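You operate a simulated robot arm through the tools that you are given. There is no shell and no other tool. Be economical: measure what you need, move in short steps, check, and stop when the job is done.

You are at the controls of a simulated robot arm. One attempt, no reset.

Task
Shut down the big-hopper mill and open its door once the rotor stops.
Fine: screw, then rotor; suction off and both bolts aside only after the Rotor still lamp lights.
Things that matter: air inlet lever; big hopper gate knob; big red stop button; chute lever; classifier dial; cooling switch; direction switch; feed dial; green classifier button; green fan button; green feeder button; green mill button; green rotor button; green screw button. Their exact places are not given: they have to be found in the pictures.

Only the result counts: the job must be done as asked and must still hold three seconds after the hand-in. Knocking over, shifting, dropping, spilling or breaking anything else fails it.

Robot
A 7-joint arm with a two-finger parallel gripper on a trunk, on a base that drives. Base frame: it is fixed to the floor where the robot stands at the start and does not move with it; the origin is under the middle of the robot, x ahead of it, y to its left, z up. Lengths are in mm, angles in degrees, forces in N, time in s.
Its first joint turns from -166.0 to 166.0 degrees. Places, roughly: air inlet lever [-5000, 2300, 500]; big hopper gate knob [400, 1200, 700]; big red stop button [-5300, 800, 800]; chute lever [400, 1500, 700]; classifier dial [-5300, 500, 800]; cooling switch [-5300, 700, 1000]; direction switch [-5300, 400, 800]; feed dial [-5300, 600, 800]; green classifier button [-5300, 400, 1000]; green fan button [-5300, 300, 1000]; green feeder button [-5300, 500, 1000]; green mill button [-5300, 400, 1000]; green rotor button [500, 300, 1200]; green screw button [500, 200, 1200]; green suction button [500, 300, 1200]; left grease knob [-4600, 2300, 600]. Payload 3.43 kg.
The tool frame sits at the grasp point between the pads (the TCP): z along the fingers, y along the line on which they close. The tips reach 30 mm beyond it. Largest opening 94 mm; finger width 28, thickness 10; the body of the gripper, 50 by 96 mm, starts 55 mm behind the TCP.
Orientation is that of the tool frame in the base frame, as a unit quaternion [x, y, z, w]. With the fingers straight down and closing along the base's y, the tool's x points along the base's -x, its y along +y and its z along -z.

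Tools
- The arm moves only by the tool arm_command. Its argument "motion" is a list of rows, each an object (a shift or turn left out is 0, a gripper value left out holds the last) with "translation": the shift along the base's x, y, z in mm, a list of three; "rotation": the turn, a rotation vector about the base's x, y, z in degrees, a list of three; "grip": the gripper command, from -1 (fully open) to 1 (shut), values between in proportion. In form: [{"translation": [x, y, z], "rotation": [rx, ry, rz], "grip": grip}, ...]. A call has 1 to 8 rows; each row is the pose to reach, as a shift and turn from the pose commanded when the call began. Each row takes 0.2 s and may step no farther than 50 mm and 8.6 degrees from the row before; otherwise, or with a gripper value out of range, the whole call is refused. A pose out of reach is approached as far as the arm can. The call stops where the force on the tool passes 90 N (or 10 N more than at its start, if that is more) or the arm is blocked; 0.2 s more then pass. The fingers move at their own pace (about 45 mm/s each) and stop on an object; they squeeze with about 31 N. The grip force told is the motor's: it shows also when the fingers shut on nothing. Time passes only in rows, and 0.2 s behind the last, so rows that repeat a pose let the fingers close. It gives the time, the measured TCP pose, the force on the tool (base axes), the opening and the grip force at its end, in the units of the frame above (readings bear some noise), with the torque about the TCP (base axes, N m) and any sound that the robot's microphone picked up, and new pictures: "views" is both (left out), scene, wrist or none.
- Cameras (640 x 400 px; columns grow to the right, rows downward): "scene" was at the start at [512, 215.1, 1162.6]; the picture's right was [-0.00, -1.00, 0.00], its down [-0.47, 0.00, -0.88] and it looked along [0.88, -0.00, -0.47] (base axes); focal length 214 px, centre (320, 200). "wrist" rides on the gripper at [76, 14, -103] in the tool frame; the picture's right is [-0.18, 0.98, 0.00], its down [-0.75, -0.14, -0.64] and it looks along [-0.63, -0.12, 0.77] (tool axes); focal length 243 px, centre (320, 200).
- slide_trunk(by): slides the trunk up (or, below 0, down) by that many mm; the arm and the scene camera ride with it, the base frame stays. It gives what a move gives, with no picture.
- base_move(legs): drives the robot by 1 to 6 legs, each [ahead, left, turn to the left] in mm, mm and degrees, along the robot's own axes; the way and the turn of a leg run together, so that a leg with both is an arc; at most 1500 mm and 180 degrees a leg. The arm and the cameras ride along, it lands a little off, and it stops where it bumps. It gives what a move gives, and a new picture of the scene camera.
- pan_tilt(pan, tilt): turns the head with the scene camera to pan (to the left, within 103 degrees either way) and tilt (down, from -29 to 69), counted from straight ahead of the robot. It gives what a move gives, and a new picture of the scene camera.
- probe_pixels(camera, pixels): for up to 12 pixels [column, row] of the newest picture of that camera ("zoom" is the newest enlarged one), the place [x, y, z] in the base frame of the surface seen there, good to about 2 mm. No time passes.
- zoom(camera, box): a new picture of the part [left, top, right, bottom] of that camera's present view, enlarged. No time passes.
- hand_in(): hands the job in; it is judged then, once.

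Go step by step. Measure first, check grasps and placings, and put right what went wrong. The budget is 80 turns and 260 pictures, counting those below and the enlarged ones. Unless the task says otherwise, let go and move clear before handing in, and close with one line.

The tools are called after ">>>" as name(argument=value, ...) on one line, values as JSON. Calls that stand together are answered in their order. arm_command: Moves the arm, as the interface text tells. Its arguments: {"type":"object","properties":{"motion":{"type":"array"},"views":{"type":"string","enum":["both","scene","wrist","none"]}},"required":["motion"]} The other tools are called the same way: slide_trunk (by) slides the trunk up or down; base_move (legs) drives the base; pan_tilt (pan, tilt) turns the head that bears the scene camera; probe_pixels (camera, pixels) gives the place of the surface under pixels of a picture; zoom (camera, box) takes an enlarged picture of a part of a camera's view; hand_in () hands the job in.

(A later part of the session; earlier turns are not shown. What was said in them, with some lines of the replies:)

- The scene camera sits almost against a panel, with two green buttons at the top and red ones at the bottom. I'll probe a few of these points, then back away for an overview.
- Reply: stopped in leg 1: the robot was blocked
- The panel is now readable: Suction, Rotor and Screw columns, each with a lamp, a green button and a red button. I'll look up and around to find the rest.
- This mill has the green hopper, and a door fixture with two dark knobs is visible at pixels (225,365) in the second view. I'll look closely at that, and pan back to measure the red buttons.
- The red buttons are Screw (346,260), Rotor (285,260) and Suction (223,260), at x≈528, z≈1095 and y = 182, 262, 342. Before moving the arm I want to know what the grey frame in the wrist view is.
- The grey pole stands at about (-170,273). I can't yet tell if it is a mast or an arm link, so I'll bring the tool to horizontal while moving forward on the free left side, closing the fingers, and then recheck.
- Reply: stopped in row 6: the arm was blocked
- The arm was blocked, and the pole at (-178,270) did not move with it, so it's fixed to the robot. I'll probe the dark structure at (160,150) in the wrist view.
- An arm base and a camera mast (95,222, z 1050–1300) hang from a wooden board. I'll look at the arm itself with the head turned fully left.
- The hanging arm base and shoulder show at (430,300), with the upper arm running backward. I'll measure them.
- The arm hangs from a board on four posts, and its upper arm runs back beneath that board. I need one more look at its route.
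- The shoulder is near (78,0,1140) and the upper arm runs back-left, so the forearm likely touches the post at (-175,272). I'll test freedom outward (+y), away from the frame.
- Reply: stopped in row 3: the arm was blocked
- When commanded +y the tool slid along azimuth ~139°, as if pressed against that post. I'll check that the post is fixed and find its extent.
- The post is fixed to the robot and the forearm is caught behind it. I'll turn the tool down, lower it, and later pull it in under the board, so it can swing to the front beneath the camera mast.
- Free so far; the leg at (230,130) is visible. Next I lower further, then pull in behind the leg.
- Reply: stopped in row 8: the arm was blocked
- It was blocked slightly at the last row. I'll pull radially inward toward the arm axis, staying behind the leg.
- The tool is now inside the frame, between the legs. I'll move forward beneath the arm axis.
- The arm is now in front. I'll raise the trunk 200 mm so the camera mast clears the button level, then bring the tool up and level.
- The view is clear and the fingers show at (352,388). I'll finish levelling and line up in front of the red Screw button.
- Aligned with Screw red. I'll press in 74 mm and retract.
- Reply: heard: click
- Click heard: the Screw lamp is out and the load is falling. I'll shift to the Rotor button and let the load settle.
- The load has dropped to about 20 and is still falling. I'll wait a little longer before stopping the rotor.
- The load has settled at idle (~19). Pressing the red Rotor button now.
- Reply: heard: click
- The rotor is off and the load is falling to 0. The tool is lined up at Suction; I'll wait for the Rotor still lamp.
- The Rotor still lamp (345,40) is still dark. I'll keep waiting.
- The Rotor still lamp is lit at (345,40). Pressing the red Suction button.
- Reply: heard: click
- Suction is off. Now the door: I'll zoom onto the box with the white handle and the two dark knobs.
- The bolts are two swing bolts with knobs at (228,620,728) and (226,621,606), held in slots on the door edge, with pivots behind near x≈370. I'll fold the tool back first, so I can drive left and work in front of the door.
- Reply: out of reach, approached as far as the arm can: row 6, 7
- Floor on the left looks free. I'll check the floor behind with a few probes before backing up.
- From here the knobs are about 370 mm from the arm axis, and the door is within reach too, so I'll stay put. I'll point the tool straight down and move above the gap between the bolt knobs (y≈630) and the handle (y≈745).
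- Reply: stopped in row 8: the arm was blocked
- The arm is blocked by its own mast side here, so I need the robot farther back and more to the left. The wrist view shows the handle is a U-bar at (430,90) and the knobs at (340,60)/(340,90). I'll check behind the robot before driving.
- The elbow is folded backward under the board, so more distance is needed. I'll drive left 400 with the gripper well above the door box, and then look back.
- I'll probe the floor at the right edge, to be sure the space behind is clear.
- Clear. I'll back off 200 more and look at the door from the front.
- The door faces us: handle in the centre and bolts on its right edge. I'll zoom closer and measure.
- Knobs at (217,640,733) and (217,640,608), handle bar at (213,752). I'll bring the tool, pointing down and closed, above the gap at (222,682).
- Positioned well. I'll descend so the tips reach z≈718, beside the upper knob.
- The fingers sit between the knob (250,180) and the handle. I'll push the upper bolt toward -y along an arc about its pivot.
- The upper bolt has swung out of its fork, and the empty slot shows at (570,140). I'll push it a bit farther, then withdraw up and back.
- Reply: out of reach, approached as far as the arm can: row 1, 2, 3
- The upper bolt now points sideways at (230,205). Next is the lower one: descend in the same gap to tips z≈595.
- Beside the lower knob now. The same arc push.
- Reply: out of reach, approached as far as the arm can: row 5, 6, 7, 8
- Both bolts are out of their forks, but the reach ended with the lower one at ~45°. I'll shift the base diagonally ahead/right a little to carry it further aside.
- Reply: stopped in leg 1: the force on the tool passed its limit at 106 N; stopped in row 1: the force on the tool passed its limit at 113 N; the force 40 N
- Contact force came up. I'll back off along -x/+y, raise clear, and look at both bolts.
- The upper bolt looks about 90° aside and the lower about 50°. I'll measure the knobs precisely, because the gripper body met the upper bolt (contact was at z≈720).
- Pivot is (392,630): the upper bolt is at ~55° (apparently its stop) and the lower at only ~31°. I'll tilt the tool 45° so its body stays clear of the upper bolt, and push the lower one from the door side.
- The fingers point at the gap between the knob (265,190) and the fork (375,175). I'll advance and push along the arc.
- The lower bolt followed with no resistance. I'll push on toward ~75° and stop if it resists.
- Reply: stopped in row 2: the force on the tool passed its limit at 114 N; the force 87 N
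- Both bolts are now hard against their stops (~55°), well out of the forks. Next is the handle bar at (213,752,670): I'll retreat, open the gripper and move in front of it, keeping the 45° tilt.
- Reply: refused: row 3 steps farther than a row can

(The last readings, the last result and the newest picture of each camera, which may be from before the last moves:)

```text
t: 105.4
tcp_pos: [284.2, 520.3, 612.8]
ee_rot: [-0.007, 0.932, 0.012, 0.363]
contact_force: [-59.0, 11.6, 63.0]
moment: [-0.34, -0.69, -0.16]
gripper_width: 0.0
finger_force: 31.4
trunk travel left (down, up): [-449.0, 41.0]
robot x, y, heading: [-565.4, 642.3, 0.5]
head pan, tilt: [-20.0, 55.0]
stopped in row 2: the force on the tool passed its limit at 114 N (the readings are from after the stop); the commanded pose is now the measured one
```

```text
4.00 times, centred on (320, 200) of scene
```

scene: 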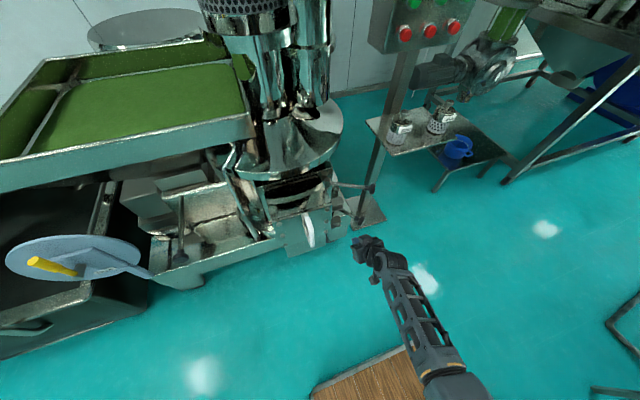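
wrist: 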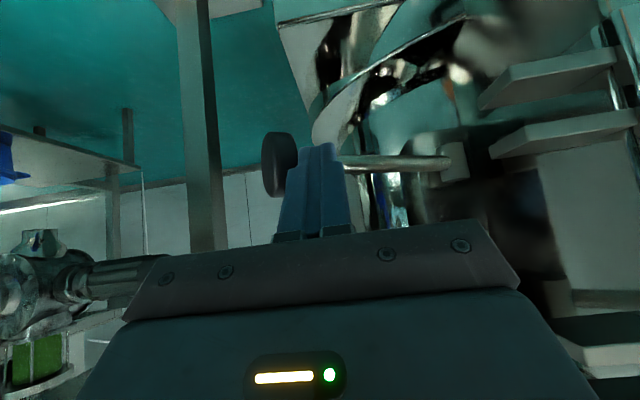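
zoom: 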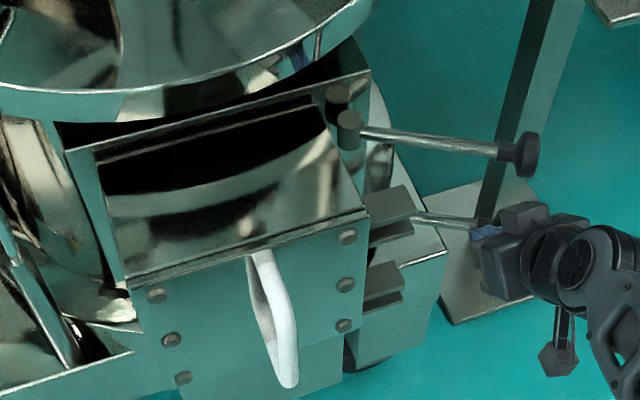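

One step was too long; I'll resend with shorter ones.

>>> arm_command(motion=[{"translation": [-40, 0, 5]}, {"translation": [-80, 5, 20]}, {"translation": [-110, 25, 45], "grip": -1}, {"translation": [-135, 55, 70]}, {"translation": [-155, 95, 90]}, {"translation": [-160, 140, 100]}, {"translation": [-160, 187, 100]}, {"translation": [-160, 232, 100]}], views="wrist")

>>> zoom(camera="scene", box=[250, 150, 390, 250])

```text
t: 107.2
tcp_pos: [124.5, 751.9, 709.4]
ee_rot: [-0.007, 0.933, 0.011, 0.361]
contact_force: [-0.6, -0.3, 0.3]
moment: [0.01, -0.03, 0.02]
gripper_width: 93.7
finger_force: 0.0
trunk travel left (down, up): [-449.0, 41.0]
robot x, y, heading: [-563.5, 642.4, 0.2]
head pan, tilt: [-20.0, 55.0]
```

wrist: 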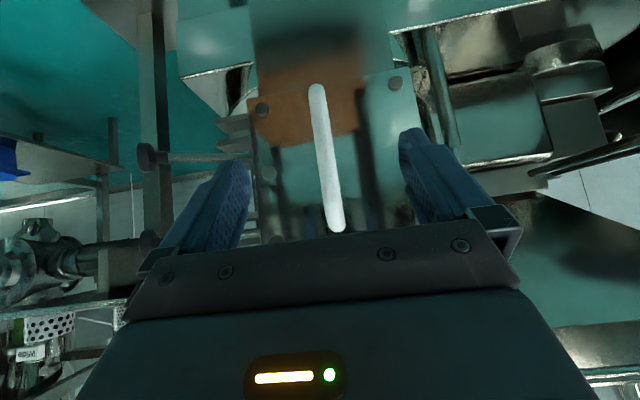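

```text
4.00 times, centred on (320, 200) of scene
```

zoom: 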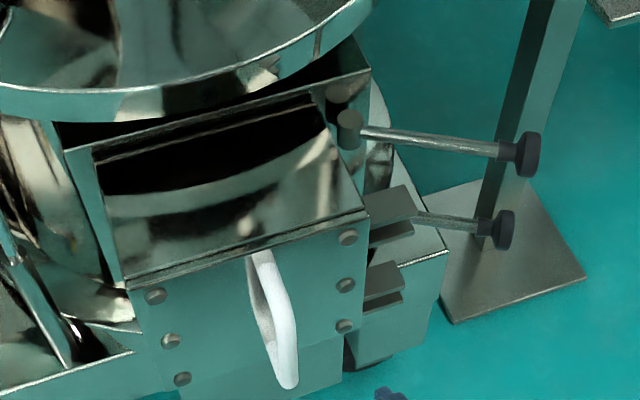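

Both bolts stand aside, and the handle is centred between the fingers. I'll advance and close on it.

>>> arm_command(motion=[{"translation": [30, 0, -15]}, {"translation": [60, 0, -30]}, {"translation": [88, 0, -42]}, {"translation": [88, 0, -42], "grip": 1}, {"translation": [88, 0, -42]}, {"translation": [88, 0, -42]}, {"translation": [88, 0, -42]}, {"translation": [88, 0, -42]}], views="wrist")

```text
t: 109.0
tcp_pos: [215.2, 752.9, 665.8]
ee_rot: [-0.007, 0.932, 0.011, 0.361]
contact_force: [-0.7, -1.1, -0.1]
moment: [-0.04, 0.05, -0.04]
gripper_width: 21.5
finger_force: 31.1
trunk travel left (down, up): [-449.0, 41.0]
robot x, y, heading: [-567.3, 641.6, 0.2]
head pan, tilt: [-20.0, 55.0]
```

wrist: 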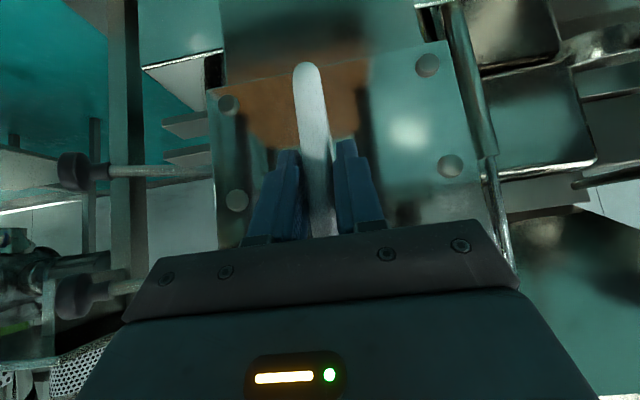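

Gripped (21.5 mm). I'll pull the door open along an arc about a hinge near (268,852), turning the tool with it.

>>> arm_command(motion=[{"translation": [-13, 8, 0], "rotation": [0, 0, -8]}, {"translation": [-25, 18, 0], "rotation": [0, 0, -16]}, {"translation": [-35, 30, 0], "rotation": [0, 0, -24]}, {"translation": [-44, 43, 0], "rotation": [0, 0, -32]}], views="both")

>>> zoom(camera="scene", box=[230, 150, 400, 270])

```text
t: 110.0
tcp_pos: [167.7, 793.8, 663.8]
ee_rot: [0.252, 0.898, -0.092, 0.349]
contact_force: [-0.3, 0.8, -0.4]
moment: [-0.02, 0.01, -0.01]
gripper_width: 0.1
finger_force: 33.0
trunk travel left (down, up): [-449.0, 41.0]
robot x, y, heading: [-566.0, 638.8, 0.0]
head pan, tilt: [-20.0, 55.0]
```

scene: 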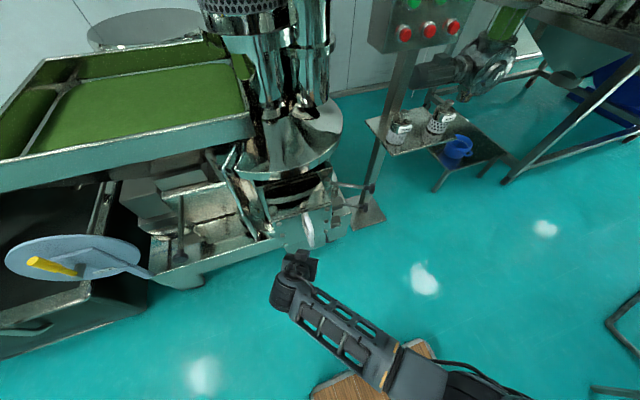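
wrist: 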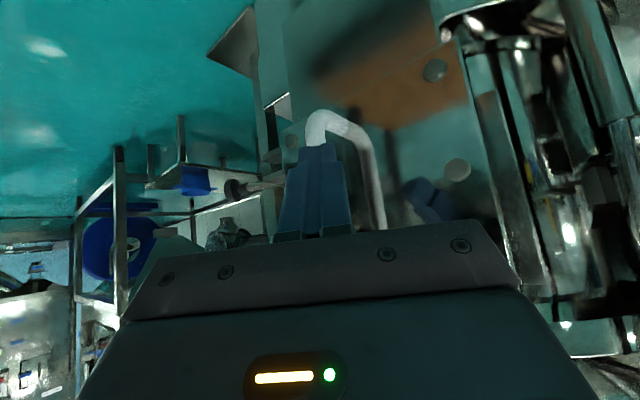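

```text
3.33 times, centred on (315, 210) of scene
```

zoom: 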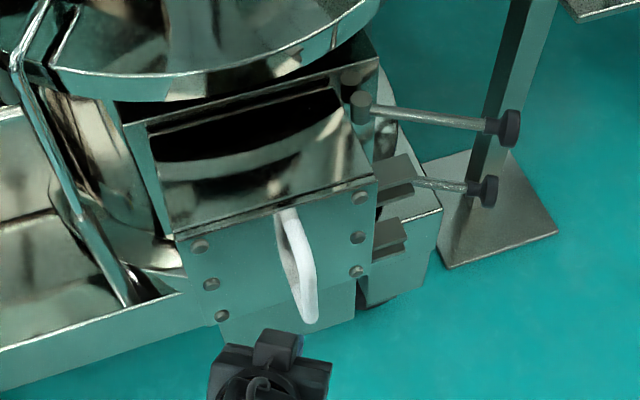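

The fingers slid off the bar (opening now 0.1) and the door stayed shut, so friction wasn't enough. I'll hook the bar mechanically instead, approaching from the -y side with jaws straddling it in x. First I back off and yaw the tool.

>>> arm_command(motion=[{"translation": [-25, -5, 15], "rotation": [0, 0, 8.1]}, {"translation": [-50, -15, 35], "rotation": [0, 0, 16.3]}, {"translation": [-70, -30, 60], "rotation": [0, 0, 24.4]}, {"translation": [-80, -45, 80], "rotation": [0, 0, 32.5]}, {"translation": [-80, -60, 95], "rotation": [0, 0, 40.7]}, {"translation": [-80, -75, 105], "rotation": [0, 0, 48.8]}, {"translation": [-80, -90, 115], "rotation": [0, 0, 56.9]}, {"translation": [-80, -104, 116], "rotation": [0, 0, 65.1]}], views="none")

>>> arm_command(motion=[{"translation": [0, -5, 0], "rotation": [0, 0, 8.13], "grip": -0.35}, {"translation": [0, -10, 0], "rotation": [0, 0, 16.3]}, {"translation": [0, -15, 0], "rotation": [0, 0, 24.4]}, {"translation": [0, -20, 0], "rotation": [0, 0, 32.5]}, {"translation": [0, -25, 0], "rotation": [0, 0, 40.7]}, {"translation": [0, -30, 0], "rotation": [0, 0, 48.8]}, {"translation": [0, -30, 0], "rotation": [0, 0, 56.9]}], views="both")

```text
t: 111.8
tcp_pos: [90.6, 689.9, 783.1]
ee_rot: [-0.272, 0.891, 0.113, 0.344]
contact_force: [-0.5, 0.0, -0.5]
moment: [-0.03, 0.0, -0.01]
gripper_width: 0.0
finger_force: 32.9
trunk travel left (down, up): [-449.0, 41.0]
robot x, y, heading: [-564.3, 641.2, 0.5]
head pan, tilt: [-20.0, 55.0]
```

```text
t: 113.4
tcp_pos: [91.4, 661.7, 784.2]
ee_rot: [0.665, -0.653, -0.263, -0.248]
contact_force: [0.7, -0.4, 0.0]
moment: [0.0, 0.01, -0.01]
gripper_width: 63.6
finger_force: 0.0
trunk travel left (down, up): [-449.0, 41.0]
robot x, y, heading: [-565.8, 638.3, 0.3]
head pan, tilt: [-20.0, 55.0]
```

scene: 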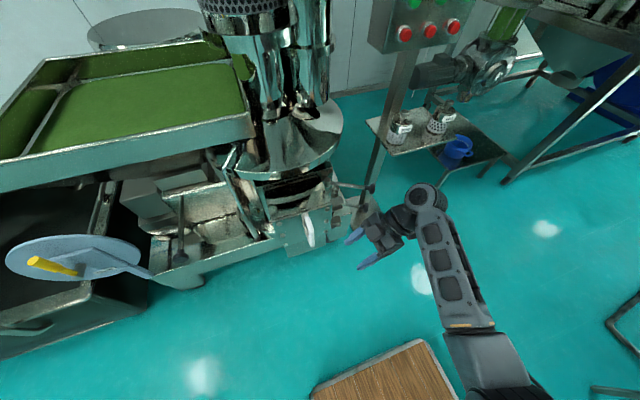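
wrist: 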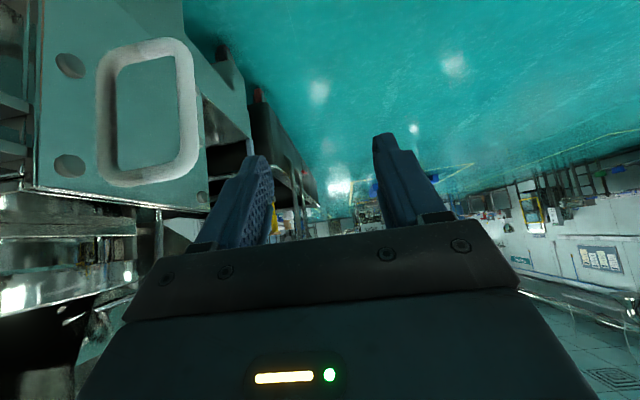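

The handle's opening is seen squarely at (150,110). I'll line up in x so one finger passes between bar and door, then slide in diagonally.

>>> arm_command(motion=[{"translation": [38, 9, -18]}, {"translation": [76, 18, -36]}, {"translation": [112, 26, -55]}], views="wrist")

>>> zoom(camera="scene", box=[250, 150, 390, 250])

```text
t: 114.2
tcp_pos: [202.8, 687.7, 729.6]
ee_rot: [0.664, -0.654, -0.263, -0.247]
contact_force: [0.1, 0.4, -0.2]
moment: [0.02, -0.04, -0.01]
gripper_width: 63.3
finger_force: 0.0
trunk travel left (down, up): [-449.0, 41.0]
robot x, y, heading: [-565.5, 639.4, 0.4]
head pan, tilt: [-20.0, 55.0]
```

wrist: 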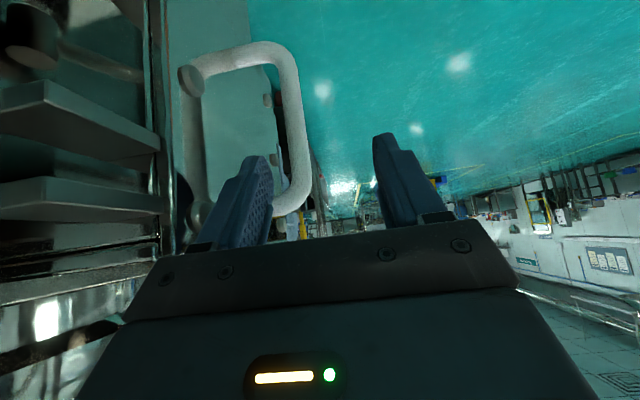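

```text
4.00 times, centred on (320, 200) of scene
```

zoom: 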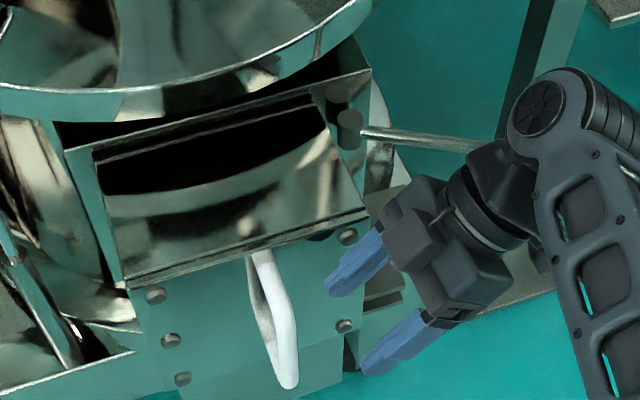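

Left finger lines up with the handle's opening. Sliding in and closing.

>>> arm_command(motion=[{"translation": [1, 25, -25]}, {"translation": [1, 45, -45]}, {"translation": [1, 66, -64]}, {"translation": [1, 66, -64], "grip": 1}, {"translation": [1, 66, -64]}, {"translation": [1, 66, -64]}, {"translation": [1, 66, -64]}], views="wrist")

```text
t: 115.8
tcp_pos: [209.6, 751.5, 666.4]
ee_rot: [0.663, -0.655, -0.26, -0.251]
contact_force: [40.4, 10.0, -4.8]
moment: [0.96, -0.83, -2.52]
gripper_width: 38.4
finger_force: 31.2
trunk travel left (down, up): [-449.0, 41.0]
robot x, y, heading: [-566.2, 642.3, 0.1]
head pan, tilt: [-20.0, 55.0]
```

wrist: 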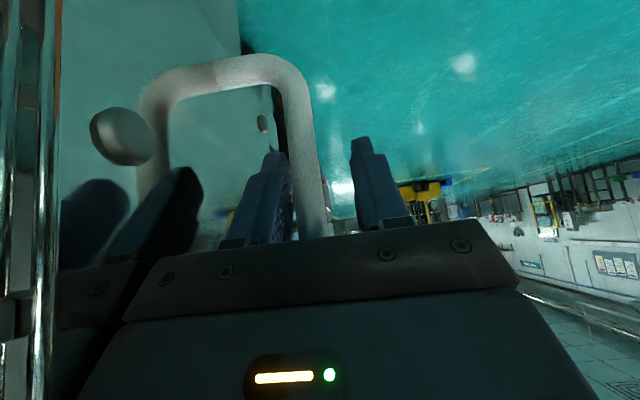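

The inner finger hooks the bar from behind. Now pull along the arc.

>>> arm_command(motion=[{"translation": [-10, 3, 0], "rotation": [0, 0, -4]}, {"translation": [-20, 8, 0], "rotation": [0, 0, -10]}, {"translation": [-31, 16, 0], "rotation": [0, 0, -17]}, {"translation": [-41, 27, 0], "rotation": [0, 0, -25]}], views="both")

>>> zoom(camera="scene", box=[250, 150, 390, 250])

```text
t: 116.8
tcp_pos: [160.2, 780.2, 663.1]
ee_rot: [-0.507, 0.784, 0.203, 0.296]
contact_force: [-0.5, -0.6, 0.2]
moment: [-0.01, 0.02, 0.02]
gripper_width: 0.1
finger_force: 30.8
trunk travel left (down, up): [-449.0, 41.0]
robot x, y, heading: [-567.3, 636.2, 0.0]
head pan, tilt: [-20.0, 55.0]
```

scene: 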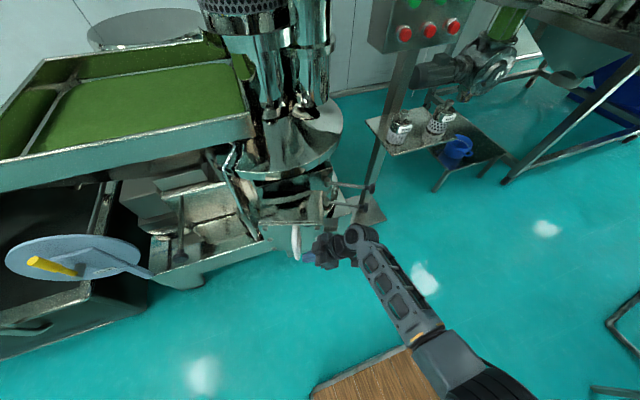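
wrist: 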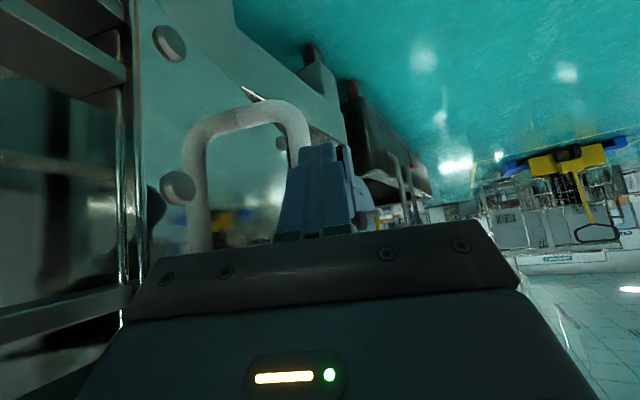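

```text
4.00 times, centred on (320, 200) of scene
```

zoom: 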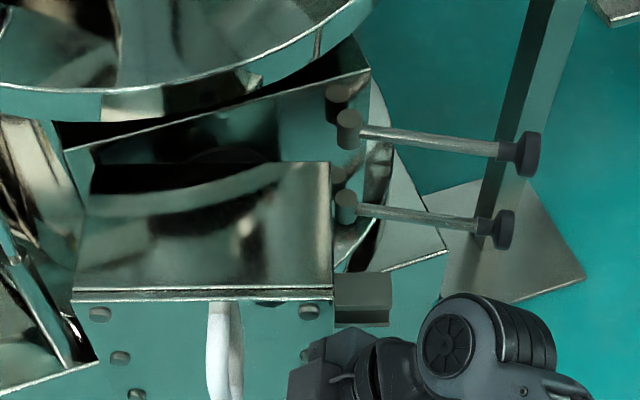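

The whole box is the door; it swung about 20° on a hinge at its back-left. The fingers slipped off, so I'll measure its new pose.

>>> probe_pixels(camera="zoom", pixels=[[75, 290], [328, 288], [325, 168], [95, 190], [215, 290], [230, 370], [365, 290], [90, 312], [310, 312], [340, 130], [65, 155], [365, 75]])

```text
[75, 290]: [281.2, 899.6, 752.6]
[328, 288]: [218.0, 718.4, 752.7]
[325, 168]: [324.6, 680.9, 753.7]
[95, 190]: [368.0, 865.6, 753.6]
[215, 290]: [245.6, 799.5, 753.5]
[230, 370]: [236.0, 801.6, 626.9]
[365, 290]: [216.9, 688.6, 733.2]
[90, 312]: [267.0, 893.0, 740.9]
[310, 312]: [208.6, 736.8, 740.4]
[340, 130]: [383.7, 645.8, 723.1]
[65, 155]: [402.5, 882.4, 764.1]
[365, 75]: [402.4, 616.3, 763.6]
```

The box pivots about roughly (420,830), and pushing its right side face (218,718)–(325,681) toward +y will open it further. I'll go round the front corner to reach that face, passing above and clear of the bolts.

>>> arm_command(motion=[{"translation": [-42, -5, 20]}, {"translation": [-70, -32, 45]}, {"translation": [-70, -70, 72]}, {"translation": [-52, -112, 85]}, {"translation": [-30, -152, 95]}, {"translation": [0, -185, 105]}, {"translation": [35, -200, 105]}, {"translation": [72, -200, 95]}], views="wrist")

>>> zoom(camera="scene", box=[250, 150, 390, 250])

```text
t: 118.6
tcp_pos: [235.3, 581.9, 760.7]
ee_rot: [-0.507, 0.782, 0.204, 0.298]
contact_force: [0.5, -0.3, -0.1]
moment: [-0.03, -0.01, -0.03]
gripper_width: 0.1
finger_force: 31.1
trunk travel left (down, up): [-449.0, 41.0]
robot x, y, heading: [-565.4, 638.8, 0.3]
head pan, tilt: [-20.0, 55.0]
```

wrist: 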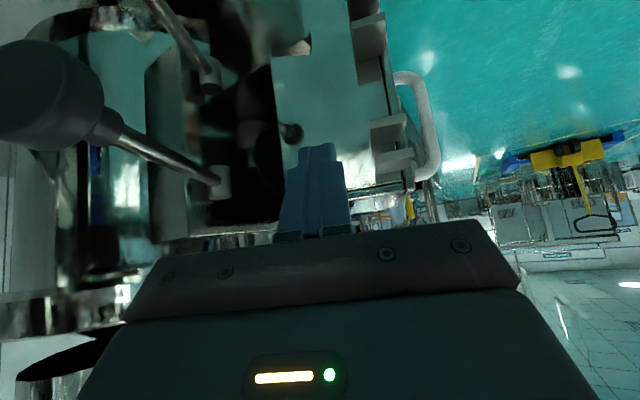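

```text
4.00 times, centred on (320, 200) of scene
```

zoom: 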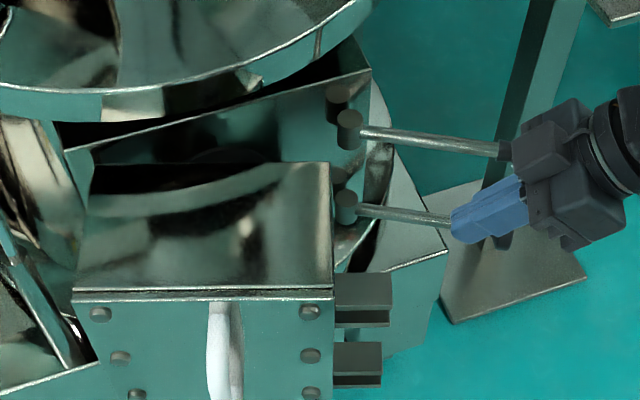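

The side face (310,100) is ahead of the fingers, with the knob to the left and clear. I'll approach to contact.

>>> arm_command(motion=[{"translation": [20, 30, -20]}, {"translation": [38, 52, -45]}, {"translation": [46, 72, -62]}, {"translation": [48, 88, -69]}], views="wrist")

```text
t: 119.6
tcp_pos: [282.3, 659.7, 690.1]
ee_rot: [-0.503, 0.786, 0.201, 0.299]
contact_force: [-30.1, -53.4, 19.6]
moment: [-0.12, 0.14, 0.34]
gripper_width: 0.0
finger_force: 30.9
trunk travel left (down, up): [-449.0, 41.0]
robot x, y, heading: [-565.0, 638.8, -0.1]
head pan, tilt: [-20.0, 55.0]
```

wrist: 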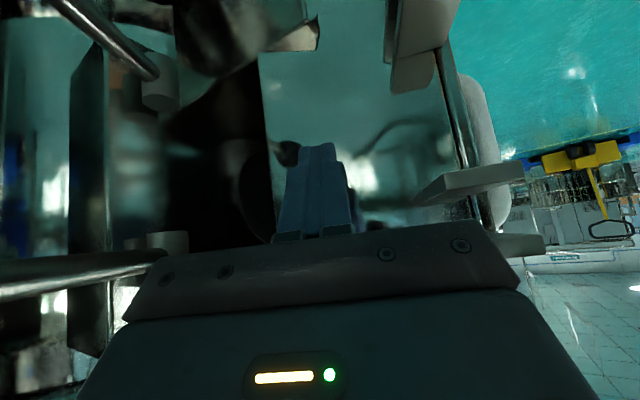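

Contact gave 53 N with a poor lever arm (~75 mm). The inner corner between the side face and the fork plates is a much better push point. I'll back off, point the tool straight down, and measure the forks.

>>> arm_command(motion=[{"translation": [-8, -25, 25]}, {"translation": [-15, -40, 60], "rotation": [-6.4, 2.7, 0]}, {"translation": [-20, -45, 85], "rotation": [-12.9, 5.4, 0]}, {"translation": [-25, -45, 110], "rotation": [-19.3, 8.1, 0]}, {"translation": [-28, -45, 130], "rotation": [-25.8, 10.9, 0]}, {"translation": [-30, -45, 145], "rotation": [-32.2, 13.6, 0]}, {"translation": [-30, -45, 150], "rotation": [-38.7, 16.3, 0]}], views="wrist")

>>> zoom(camera="scene", box=[270, 160, 390, 260])

>>> probe_pixels(camera="wrist", pixels=[[330, 100], [380, 100], [420, 100], [350, 130], [400, 130], [300, 100], [450, 130], [360, 60]])

```text
t: 121.2
tcp_pos: [251.4, 622.8, 839.4]
ee_rot: [-0.543, 0.84, 0.001, 0.002]
contact_force: [0.4, -0.8, -0.4]
moment: [0.01, -0.01, -0.02]
gripper_width: 0.0
finger_force: 31.2
trunk travel left (down, up): [-449.0, 41.0]
robot x, y, heading: [-566.1, 644.5, 0.2]
head pan, tilt: [-20.0, 55.0]
```

wrist: 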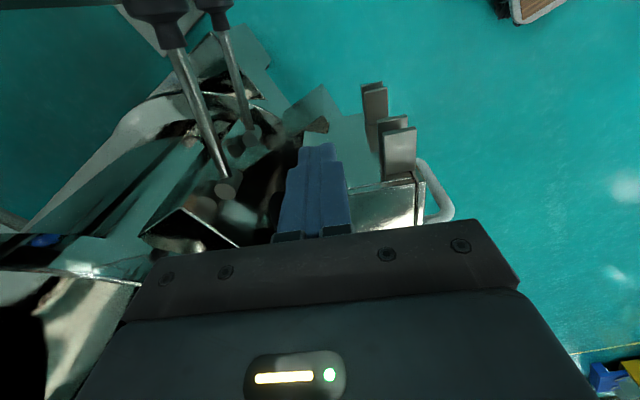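

```text
4.00 times, centred on (330, 210) of scene
```

zoom: 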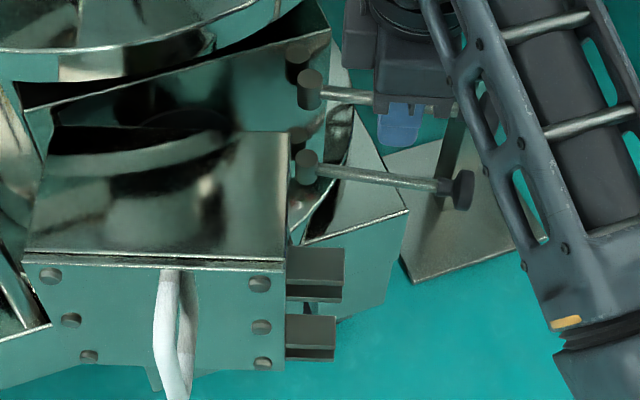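

```text
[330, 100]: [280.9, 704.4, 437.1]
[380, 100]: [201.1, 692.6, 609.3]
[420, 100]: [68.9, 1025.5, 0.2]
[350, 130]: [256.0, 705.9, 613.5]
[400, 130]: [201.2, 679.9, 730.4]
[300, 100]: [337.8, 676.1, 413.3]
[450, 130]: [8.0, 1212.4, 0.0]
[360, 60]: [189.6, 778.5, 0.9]
```

I'll probe the fork plate corners in the enlarged picture.

>>> probe_pixels(camera="zoom", pixels=[[290, 250], [340, 252], [340, 273], [290, 273], [292, 318], [330, 318], [284, 262], [284, 140]])

```text
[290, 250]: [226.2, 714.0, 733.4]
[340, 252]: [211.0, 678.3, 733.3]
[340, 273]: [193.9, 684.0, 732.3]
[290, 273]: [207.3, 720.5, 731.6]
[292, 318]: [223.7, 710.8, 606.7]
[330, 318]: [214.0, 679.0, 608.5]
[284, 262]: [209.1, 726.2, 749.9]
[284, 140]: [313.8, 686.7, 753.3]
```

Fork inner corner with the face is at about (227,716), upper plate z≈733. I'll lower the closed fingers into that corner (TCP z 705, body above the door top).

>>> arm_command(motion=[{"translation": [0, 28, -35]}, {"translation": [0, 46, -80]}, {"translation": [-1, 50, -115]}, {"translation": [-1, 52, -134]}, {"translation": [-10, 66, -134]}, {"translation": [-16, 74, -134], "rotation": [0, 0, -2]}], views="wrist")

```text
t: 122.6
tcp_pos: [236.4, 696.9, 706.9]
ee_rot: [-0.529, 0.849, 0.002, 0.002]
contact_force: [-0.2, -1.8, -0.1]
moment: [0.0, 0.02, 0.01]
gripper_width: 0.1
finger_force: 31.9
trunk travel left (down, up): [-449.0, 41.0]
robot x, y, heading: [-563.7, 640.8, 0.2]
head pan, tilt: [-20.0, 55.0]
```

wrist: 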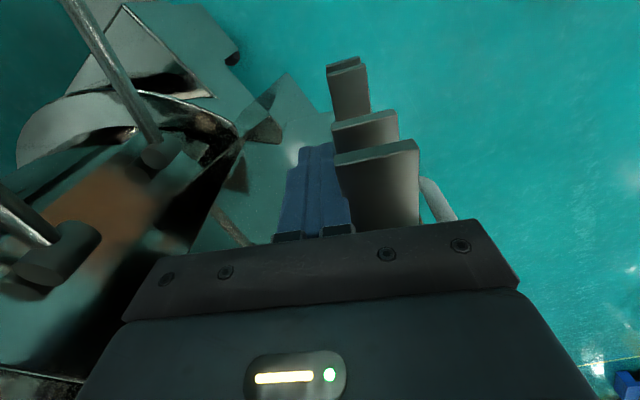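

The fingers sit snugly in the corner behind the fork. Pushing along the arc.

>>> arm_command(motion=[{"translation": [-17, 27, 0], "rotation": [0, 0, -8]}, {"translation": [-31, 56, 0], "rotation": [0, 0, -16]}, {"translation": [-41, 87, 0], "rotation": [0, 0, -24]}, {"translation": [-46, 118, 0], "rotation": [0, 0, -32]}], views="wrist")

>>> zoom(camera="scene", box=[240, 150, 400, 270])

```text
t: 123.2
tcp_pos: [205.1, 734.8, 702.0]
ee_rot: [-0.429, 0.903, 0.004, -0.007]
contact_force: [-0.2, -0.3, 0.8]
moment: [0.0, -0.01, 0.01]
gripper_width: 0.0
finger_force: 31.3
trunk travel left (down, up): [-449.0, 41.0]
robot x, y, heading: [-566.0, 640.8, 0.1]
head pan, tilt: [-20.0, 55.0]
stopped in row 2: the force on the tool passed its limit at 96 N (the readings are from after the stop); the commanded pose is now the measured one
```

wrist: 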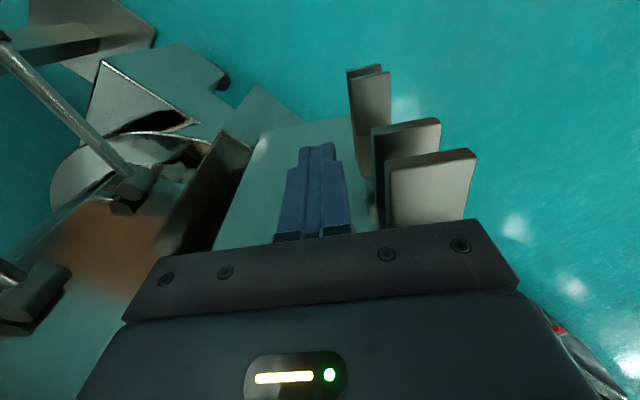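

```text
3.33 times, centred on (320, 210) of scene
```

zoom: 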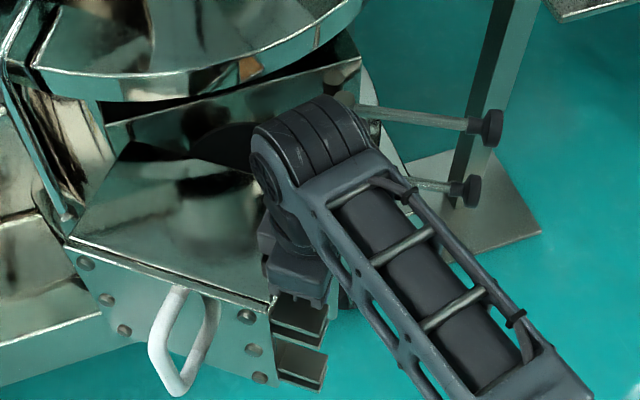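

The door swung further (~40°) and the fingers are free again. I'll measure corners to refine the hinge, then continue slower.

>>> probe_pixels(camera="zoom", pixels=[[266, 297], [68, 237], [330, 325], [300, 292], [130, 145], [170, 272]])

```text
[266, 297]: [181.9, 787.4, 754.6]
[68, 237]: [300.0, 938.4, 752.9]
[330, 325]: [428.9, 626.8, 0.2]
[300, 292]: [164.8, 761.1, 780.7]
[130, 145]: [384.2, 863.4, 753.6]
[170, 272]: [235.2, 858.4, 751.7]
```

Hinge refined to about (398,850), door at 38°. Continuing the push at half the speed.

>>> arm_command(motion=[{"translation": [-8, 15, 4], "rotation": [0, 0, 0]}, {"translation": [-16, 33, 4], "rotation": [0, 0, -5]}, {"translation": [-22, 51, 4], "rotation": [0, 0, -10]}, {"translation": [-27, 70, 4], "rotation": [0, 0, -15]}, {"translation": [-30, 90, 4], "rotation": [0, 0, -20]}, {"translation": [-31, 109, 4], "rotation": [0, 0, -25]}, {"translation": [-31, 129, 4], "rotation": [0, 0, -30]}, {"translation": [-29, 148, 4], "rotation": [0, 0, -35]}], views="wrist")

>>> zoom(camera="scene", box=[220, 150, 400, 270])

```text
t: 124.6
tcp_pos: [165.2, 837.0, 703.0]
ee_rot: [-0.242, 0.97, 0.005, -0.017]
contact_force: [-4.5, -2.0, -1.2]
moment: [0.08, -0.18, -0.03]
gripper_width: 0.0
finger_force: 31.3
trunk travel left (down, up): [-449.0, 41.0]
robot x, y, heading: [-566.0, 640.1, 0.0]
head pan, tilt: [-20.0, 55.0]
stopped in row 6: the force on the tool passed its limit at 95 N (the readings are from after the stop); the commanded pose is now the measured one
```

wrist: 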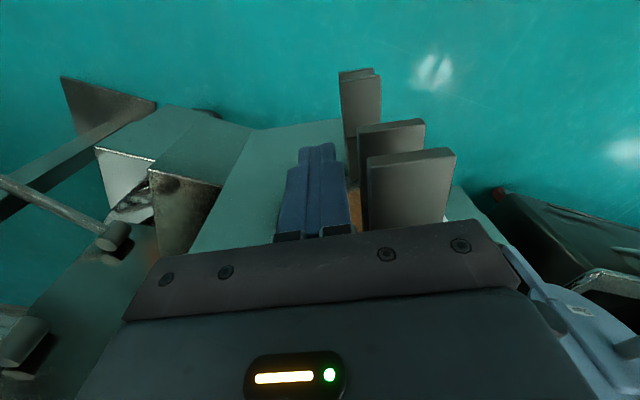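

```text
3.33 times, centred on (310, 210) of scene
```

zoom: 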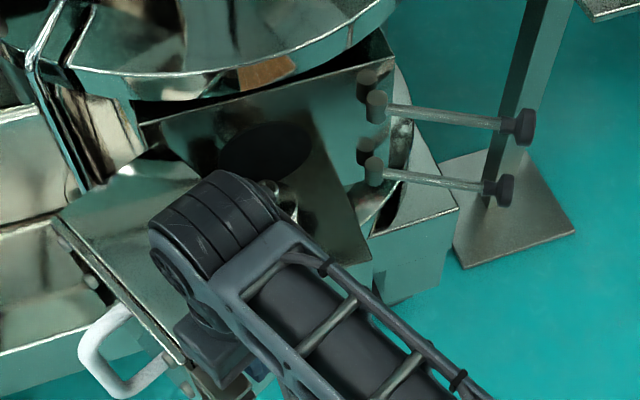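

The door is now well open and the round mill mouth is visible. I'll measure the angle.

>>> probe_pixels(camera="zoom", pixels=[[62, 222], [178, 355], [120, 185], [100, 270], [110, 345], [40, 120], [30, 260]])

```text
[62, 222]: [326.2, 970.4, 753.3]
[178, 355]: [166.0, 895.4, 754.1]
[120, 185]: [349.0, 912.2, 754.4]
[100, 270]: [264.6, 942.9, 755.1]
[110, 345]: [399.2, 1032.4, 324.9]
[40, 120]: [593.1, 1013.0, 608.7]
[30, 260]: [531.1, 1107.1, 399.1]
```

Door is at ~65°. Before going on, I'll check where the light-blue paddle wheel stands relative to the swing.

>>> probe_pixels(camera="scene", pixels=[[135, 250], [75, 240], [40, 265], [10, 260], [120, 262], [150, 272], [180, 250], [215, 255]])

>>> pan_tilt(pan=15, tilt=60)

```text
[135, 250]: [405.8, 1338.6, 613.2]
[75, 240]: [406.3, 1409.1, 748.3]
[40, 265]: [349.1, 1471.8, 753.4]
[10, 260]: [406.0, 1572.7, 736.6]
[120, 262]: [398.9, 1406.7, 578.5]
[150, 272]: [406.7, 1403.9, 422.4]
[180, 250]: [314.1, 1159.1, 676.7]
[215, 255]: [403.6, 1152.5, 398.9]
```

```text
t: 125.6
tcp_pos: [166.6, 838.0, 703.4]
ee_rot: [-0.244, 0.97, 0.005, -0.016]
contact_force: [-12.4, -3.5, -6.4]
moment: [0.17, -0.53, -0.11]
gripper_width: 0.1
finger_force: 31.1
trunk travel left (down, up): [-449.0, 41.0]
robot x, y, heading: [-568.3, 643.4, 0.1]
head pan, tilt: [15.0, 60.0]
```

scene: 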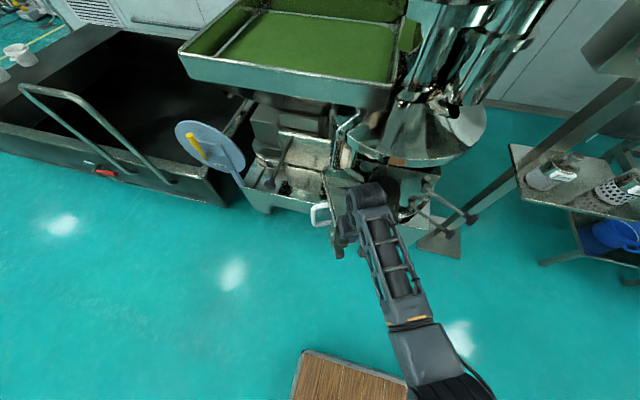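

The paddle and gate knob are at y≥1159, clear of the swing. I'll continue gently toward ~85–90°.

>>> arm_command(motion=[{"translation": [7, 14, 0]}, {"translation": [7, 24, 0], "rotation": [0, 0, -2.5]}, {"translation": [8, 34, 0], "rotation": [0, 0, -5]}, {"translation": [9, 43, 0], "rotation": [0, 0, -7.5]}, {"translation": [11, 53, 0], "rotation": [0, 0, -10]}, {"translation": [13, 62, 0], "rotation": [0, 0, -12.5]}, {"translation": [15, 72, 0], "rotation": [0, 0, -15]}, {"translation": [18, 82, 0], "rotation": [0, 0, -17.5]}], views="none")

>>> zoom(camera="scene", box=[260, 130, 460, 270])

```text
t: 126.1
tcp_pos: [161.2, 859.0, 702.1]
ee_rot: [-0.239, 0.971, 0.006, -0.024]
contact_force: [-26.7, -2.7, 26.5]
moment: [-0.7, -2.63, -0.36]
gripper_width: 0.0
finger_force: 31.2
trunk travel left (down, up): [-449.0, 41.0]
robot x, y, heading: [-566.9, 638.6, 0.1]
head pan, tilt: [15.0, 60.0]
stopped in row 2: the force on the tool passed its limit at 94 N (the readings are from after the stop); the commanded pose is now the measured one
```

```text
2.86 times, centred on (360, 200) of scene
```

zoom: 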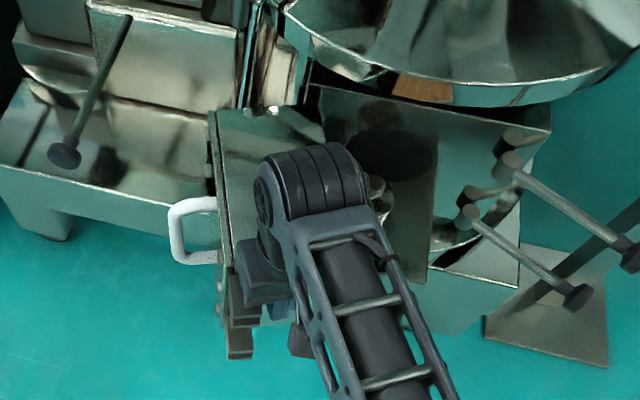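

Readings suggest the gripper body rubs the door top and presses radially. I'll measure the door angle now.

>>> probe_pixels(camera="zoom", pixels=[[215, 118], [233, 238], [222, 180], [290, 115], [245, 290], [238, 345]])

```text
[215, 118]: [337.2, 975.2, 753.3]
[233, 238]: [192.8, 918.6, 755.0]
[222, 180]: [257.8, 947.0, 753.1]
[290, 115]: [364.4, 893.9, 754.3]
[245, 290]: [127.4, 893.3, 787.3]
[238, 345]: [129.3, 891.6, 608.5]
```

The door is at 68.5°. I'll try once more with the finger slightly higher and off the radial contact, pushing +y.

>>> arm_command(motion=[{"translation": [-8, -6, 8]}, {"translation": [-8, 0, 12]}, {"translation": [-8, 8, 12]}, {"translation": [-7, 16, 12]}, {"translation": [-6, 24, 12]}, {"translation": [-4, 34, 12]}, {"translation": [-2, 44, 12]}, {"translation": [1, 54, 12]}], views="none")

>>> zoom(camera="scene", box=[260, 130, 460, 270])

>>> probe_pixels(camera="zoom", pixels=[[215, 118], [222, 180], [228, 230], [205, 118], [205, 180], [212, 230]])

```text
t: 127.9
tcp_pos: [159.7, 913.4, 711.9]
ee_rot: [-0.239, 0.971, 0.005, -0.027]
contact_force: [-43.3, 7.8, 1.7]
moment: [-0.32, -1.87, -0.05]
gripper_width: 0.0
finger_force: 30.7
trunk travel left (down, up): [-449.0, 41.0]
robot x, y, heading: [-573.5, 639.1, 0.3]
head pan, tilt: [15.0, 60.0]
```

```text
2.86 times, centred on (360, 200) of scene
```

zoom: 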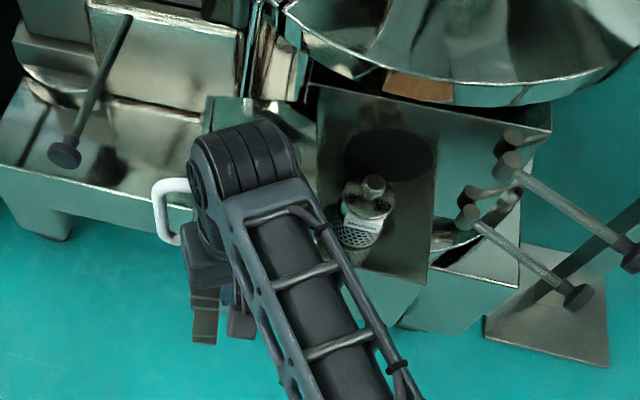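

```text
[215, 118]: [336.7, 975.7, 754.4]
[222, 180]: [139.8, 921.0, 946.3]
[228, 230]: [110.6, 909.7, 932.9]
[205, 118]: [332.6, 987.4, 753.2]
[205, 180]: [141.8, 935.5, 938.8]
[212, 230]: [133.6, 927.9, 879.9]
```

Opened smoothly to about 82°, and the screen in the mill chamber is now exposed. A little more, then withdraw up and back.

>>> arm_command(motion=[{"translation": [-2, 9, 0]}, {"translation": [0, 18, 0]}, {"translation": [3, 27, 0]}, {"translation": [-15, 10, 5]}, {"translation": [-40, -10, 30]}, {"translation": [-70, -30, 65]}, {"translation": [-100, -60, 90]}, {"translation": [-130, -95, 105]}], views="none")

>>> zoom(camera="scene", box=[240, 110, 480, 290])

>>> pan_tilt(pan=-25, tilt=35)

```text
refused: row 6 steps farther than a row can; nothing moved
```

```text
2.22 times, centred on (360, 200) of scene
```

zoom: 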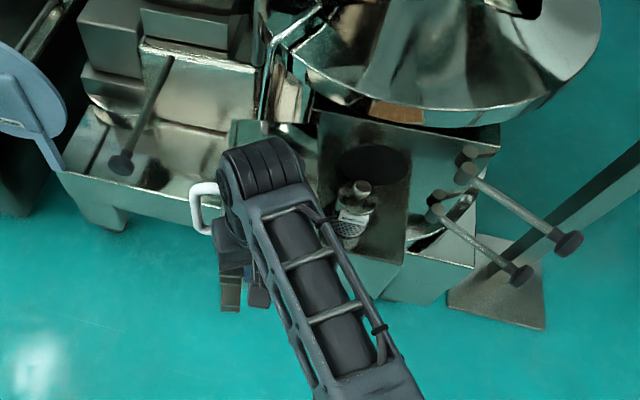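

```text
t: 129.0
tcp_pos: [160.7, 912.1, 712.5]
ee_rot: [-0.238, 0.971, 0.004, -0.027]
contact_force: [-56.7, 9.2, 0.5]
moment: [-0.4, -2.42, -0.09]
gripper_width: 0.1
finger_force: 31.3
trunk travel left (down, up): [-449.0, 41.0]
robot x, y, heading: [-568.0, 642.5, 0.1]
head pan, tilt: [-25.0, 35.0]
```

scene: 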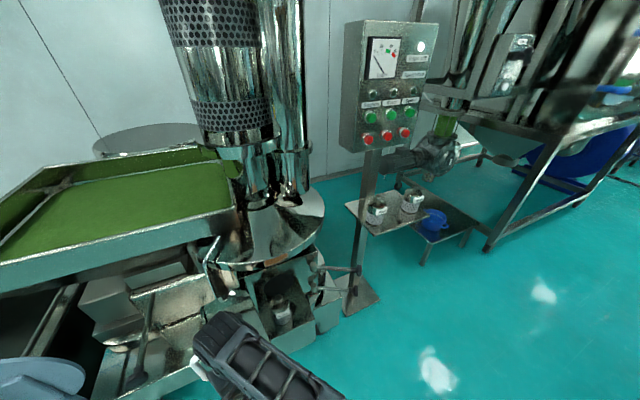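

The panel shows all run lamps out and Rotor still lit. Resending the last push and retreat with shorter steps.

>>> arm_command(motion=[{"translation": [-5, 9, 0]}, {"translation": [-4, 18, 0]}, {"translation": [-2, 27, 0]}, {"translation": [-18, 12, 5]}, {"translation": [-38, -5, 25]}, {"translation": [-60, -25, 50]}, {"translation": [-85, -50, 70]}, {"translation": [-112, -75, 85]}], views="none")

>>> pan_tilt(pan=5, tilt=58)

>>> zoom(camera="scene", box=[200, 100, 440, 250])

```text
t: 130.8
tcp_pos: [52.5, 835.8, 794.0]
ee_rot: [-0.237, 0.971, 0.005, -0.024]
contact_force: [-0.6, 0.1, -0.6]
moment: [-0.04, -0.01, 0.01]
gripper_width: 0.2
finger_force: 30.2
trunk travel left (down, up): [-449.0, 41.0]
robot x, y, heading: [-572.9, 641.5, 0.3]
head pan, tilt: [-25.0, 35.0]
```

```text
t: 131.7
tcp_pos: [51.4, 834.4, 793.9]
ee_rot: [-0.238, 0.971, 0.004, -0.024]
contact_force: [0.2, 0.6, 0.2]
moment: [-0.01, -0.01, 0.02]
gripper_width: 0.0
finger_force: 30.7
trunk travel left (down, up): [-449.0, 41.0]
robot x, y, heading: [-565.9, 642.2, 0.1]
head pan, tilt: [5.0, 58.0]
```

scene: 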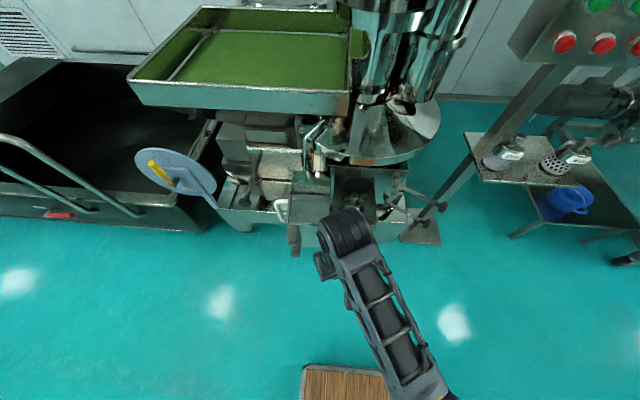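

```text
2.67 times, centred on (320, 175) of scene
```

zoom: 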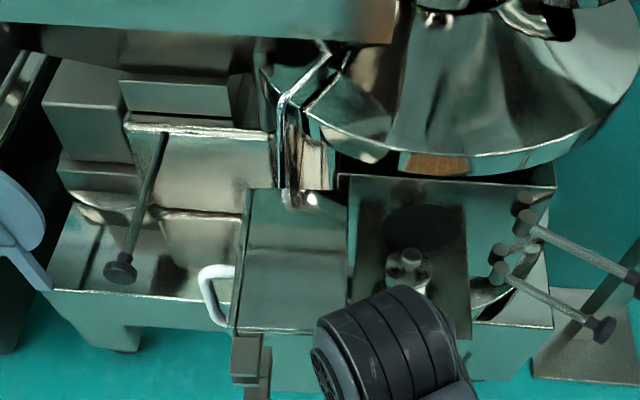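

The door stands about 90° open and both bolts are aside. I'll draw the arm clear, and verify the angle and that it holds.

>>> arm_command(motion=[{"translation": [-35, -20, 20]}, {"translation": [-70, -40, 40]}, {"translation": [-105, -60, 60]}, {"translation": [-105, -60, 60]}, {"translation": [-105, -60, 60]}, {"translation": [-105, -60, 60]}], views="scene")

>>> zoom(camera="scene", box=[200, 100, 440, 250])

>>> probe_pixels(camera="zoom", pixels=[[252, 192], [235, 320], [345, 200], [335, 310], [632, 285], [600, 330]])

```text
t: 133.1
tcp_pos: [-50.7, 777.2, 856.8]
ee_rot: [-0.238, 0.971, 0.005, -0.024]
contact_force: [-0.5, -0.1, 0.0]
moment: [0.02, 0.0, 0.0]
gripper_width: 0.1
finger_force: 30.9
out of reach, approached as far as the arm can: row 2
trunk travel left (down, up): [-449.0, 41.0]
robot x, y, heading: [-568.2, 644.3, 0.2]
head pan, tilt: [5.0, 58.0]
```

scene: 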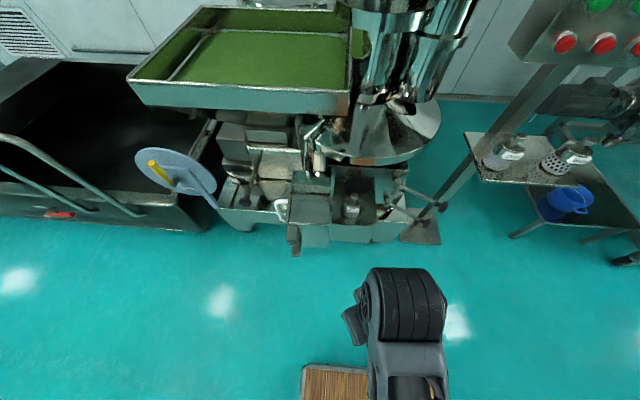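

```text
2.67 times, centred on (320, 175) of scene
```

zoom: 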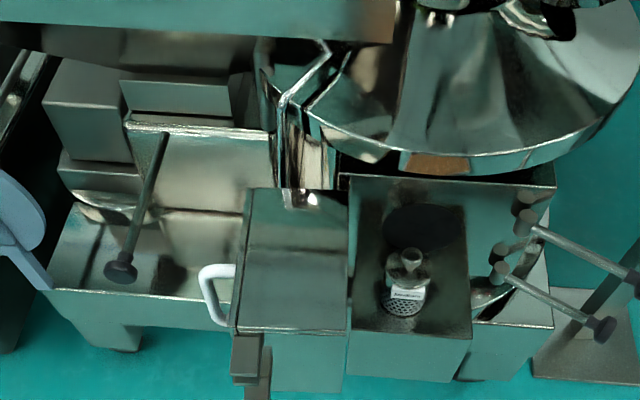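

```text
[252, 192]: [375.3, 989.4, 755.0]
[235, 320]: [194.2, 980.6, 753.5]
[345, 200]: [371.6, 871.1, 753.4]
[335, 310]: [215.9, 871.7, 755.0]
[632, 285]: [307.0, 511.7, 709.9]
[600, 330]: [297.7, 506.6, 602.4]
```

The door front edge now runs along x (~88° open) and stays there. Both bolts are at their stops, all run lamps are out and Rotor still is lit, and the arm is clear, so I'm handing in.

>>> hand_in()

```text
The job is handed in.
```

I shut the mill down in the order asked (screw, rotor, then suction once the Rotor still lamp lit). I then swung both bolts aside to their stops and opened the door to about 88°, where it stayed with the arm clear.
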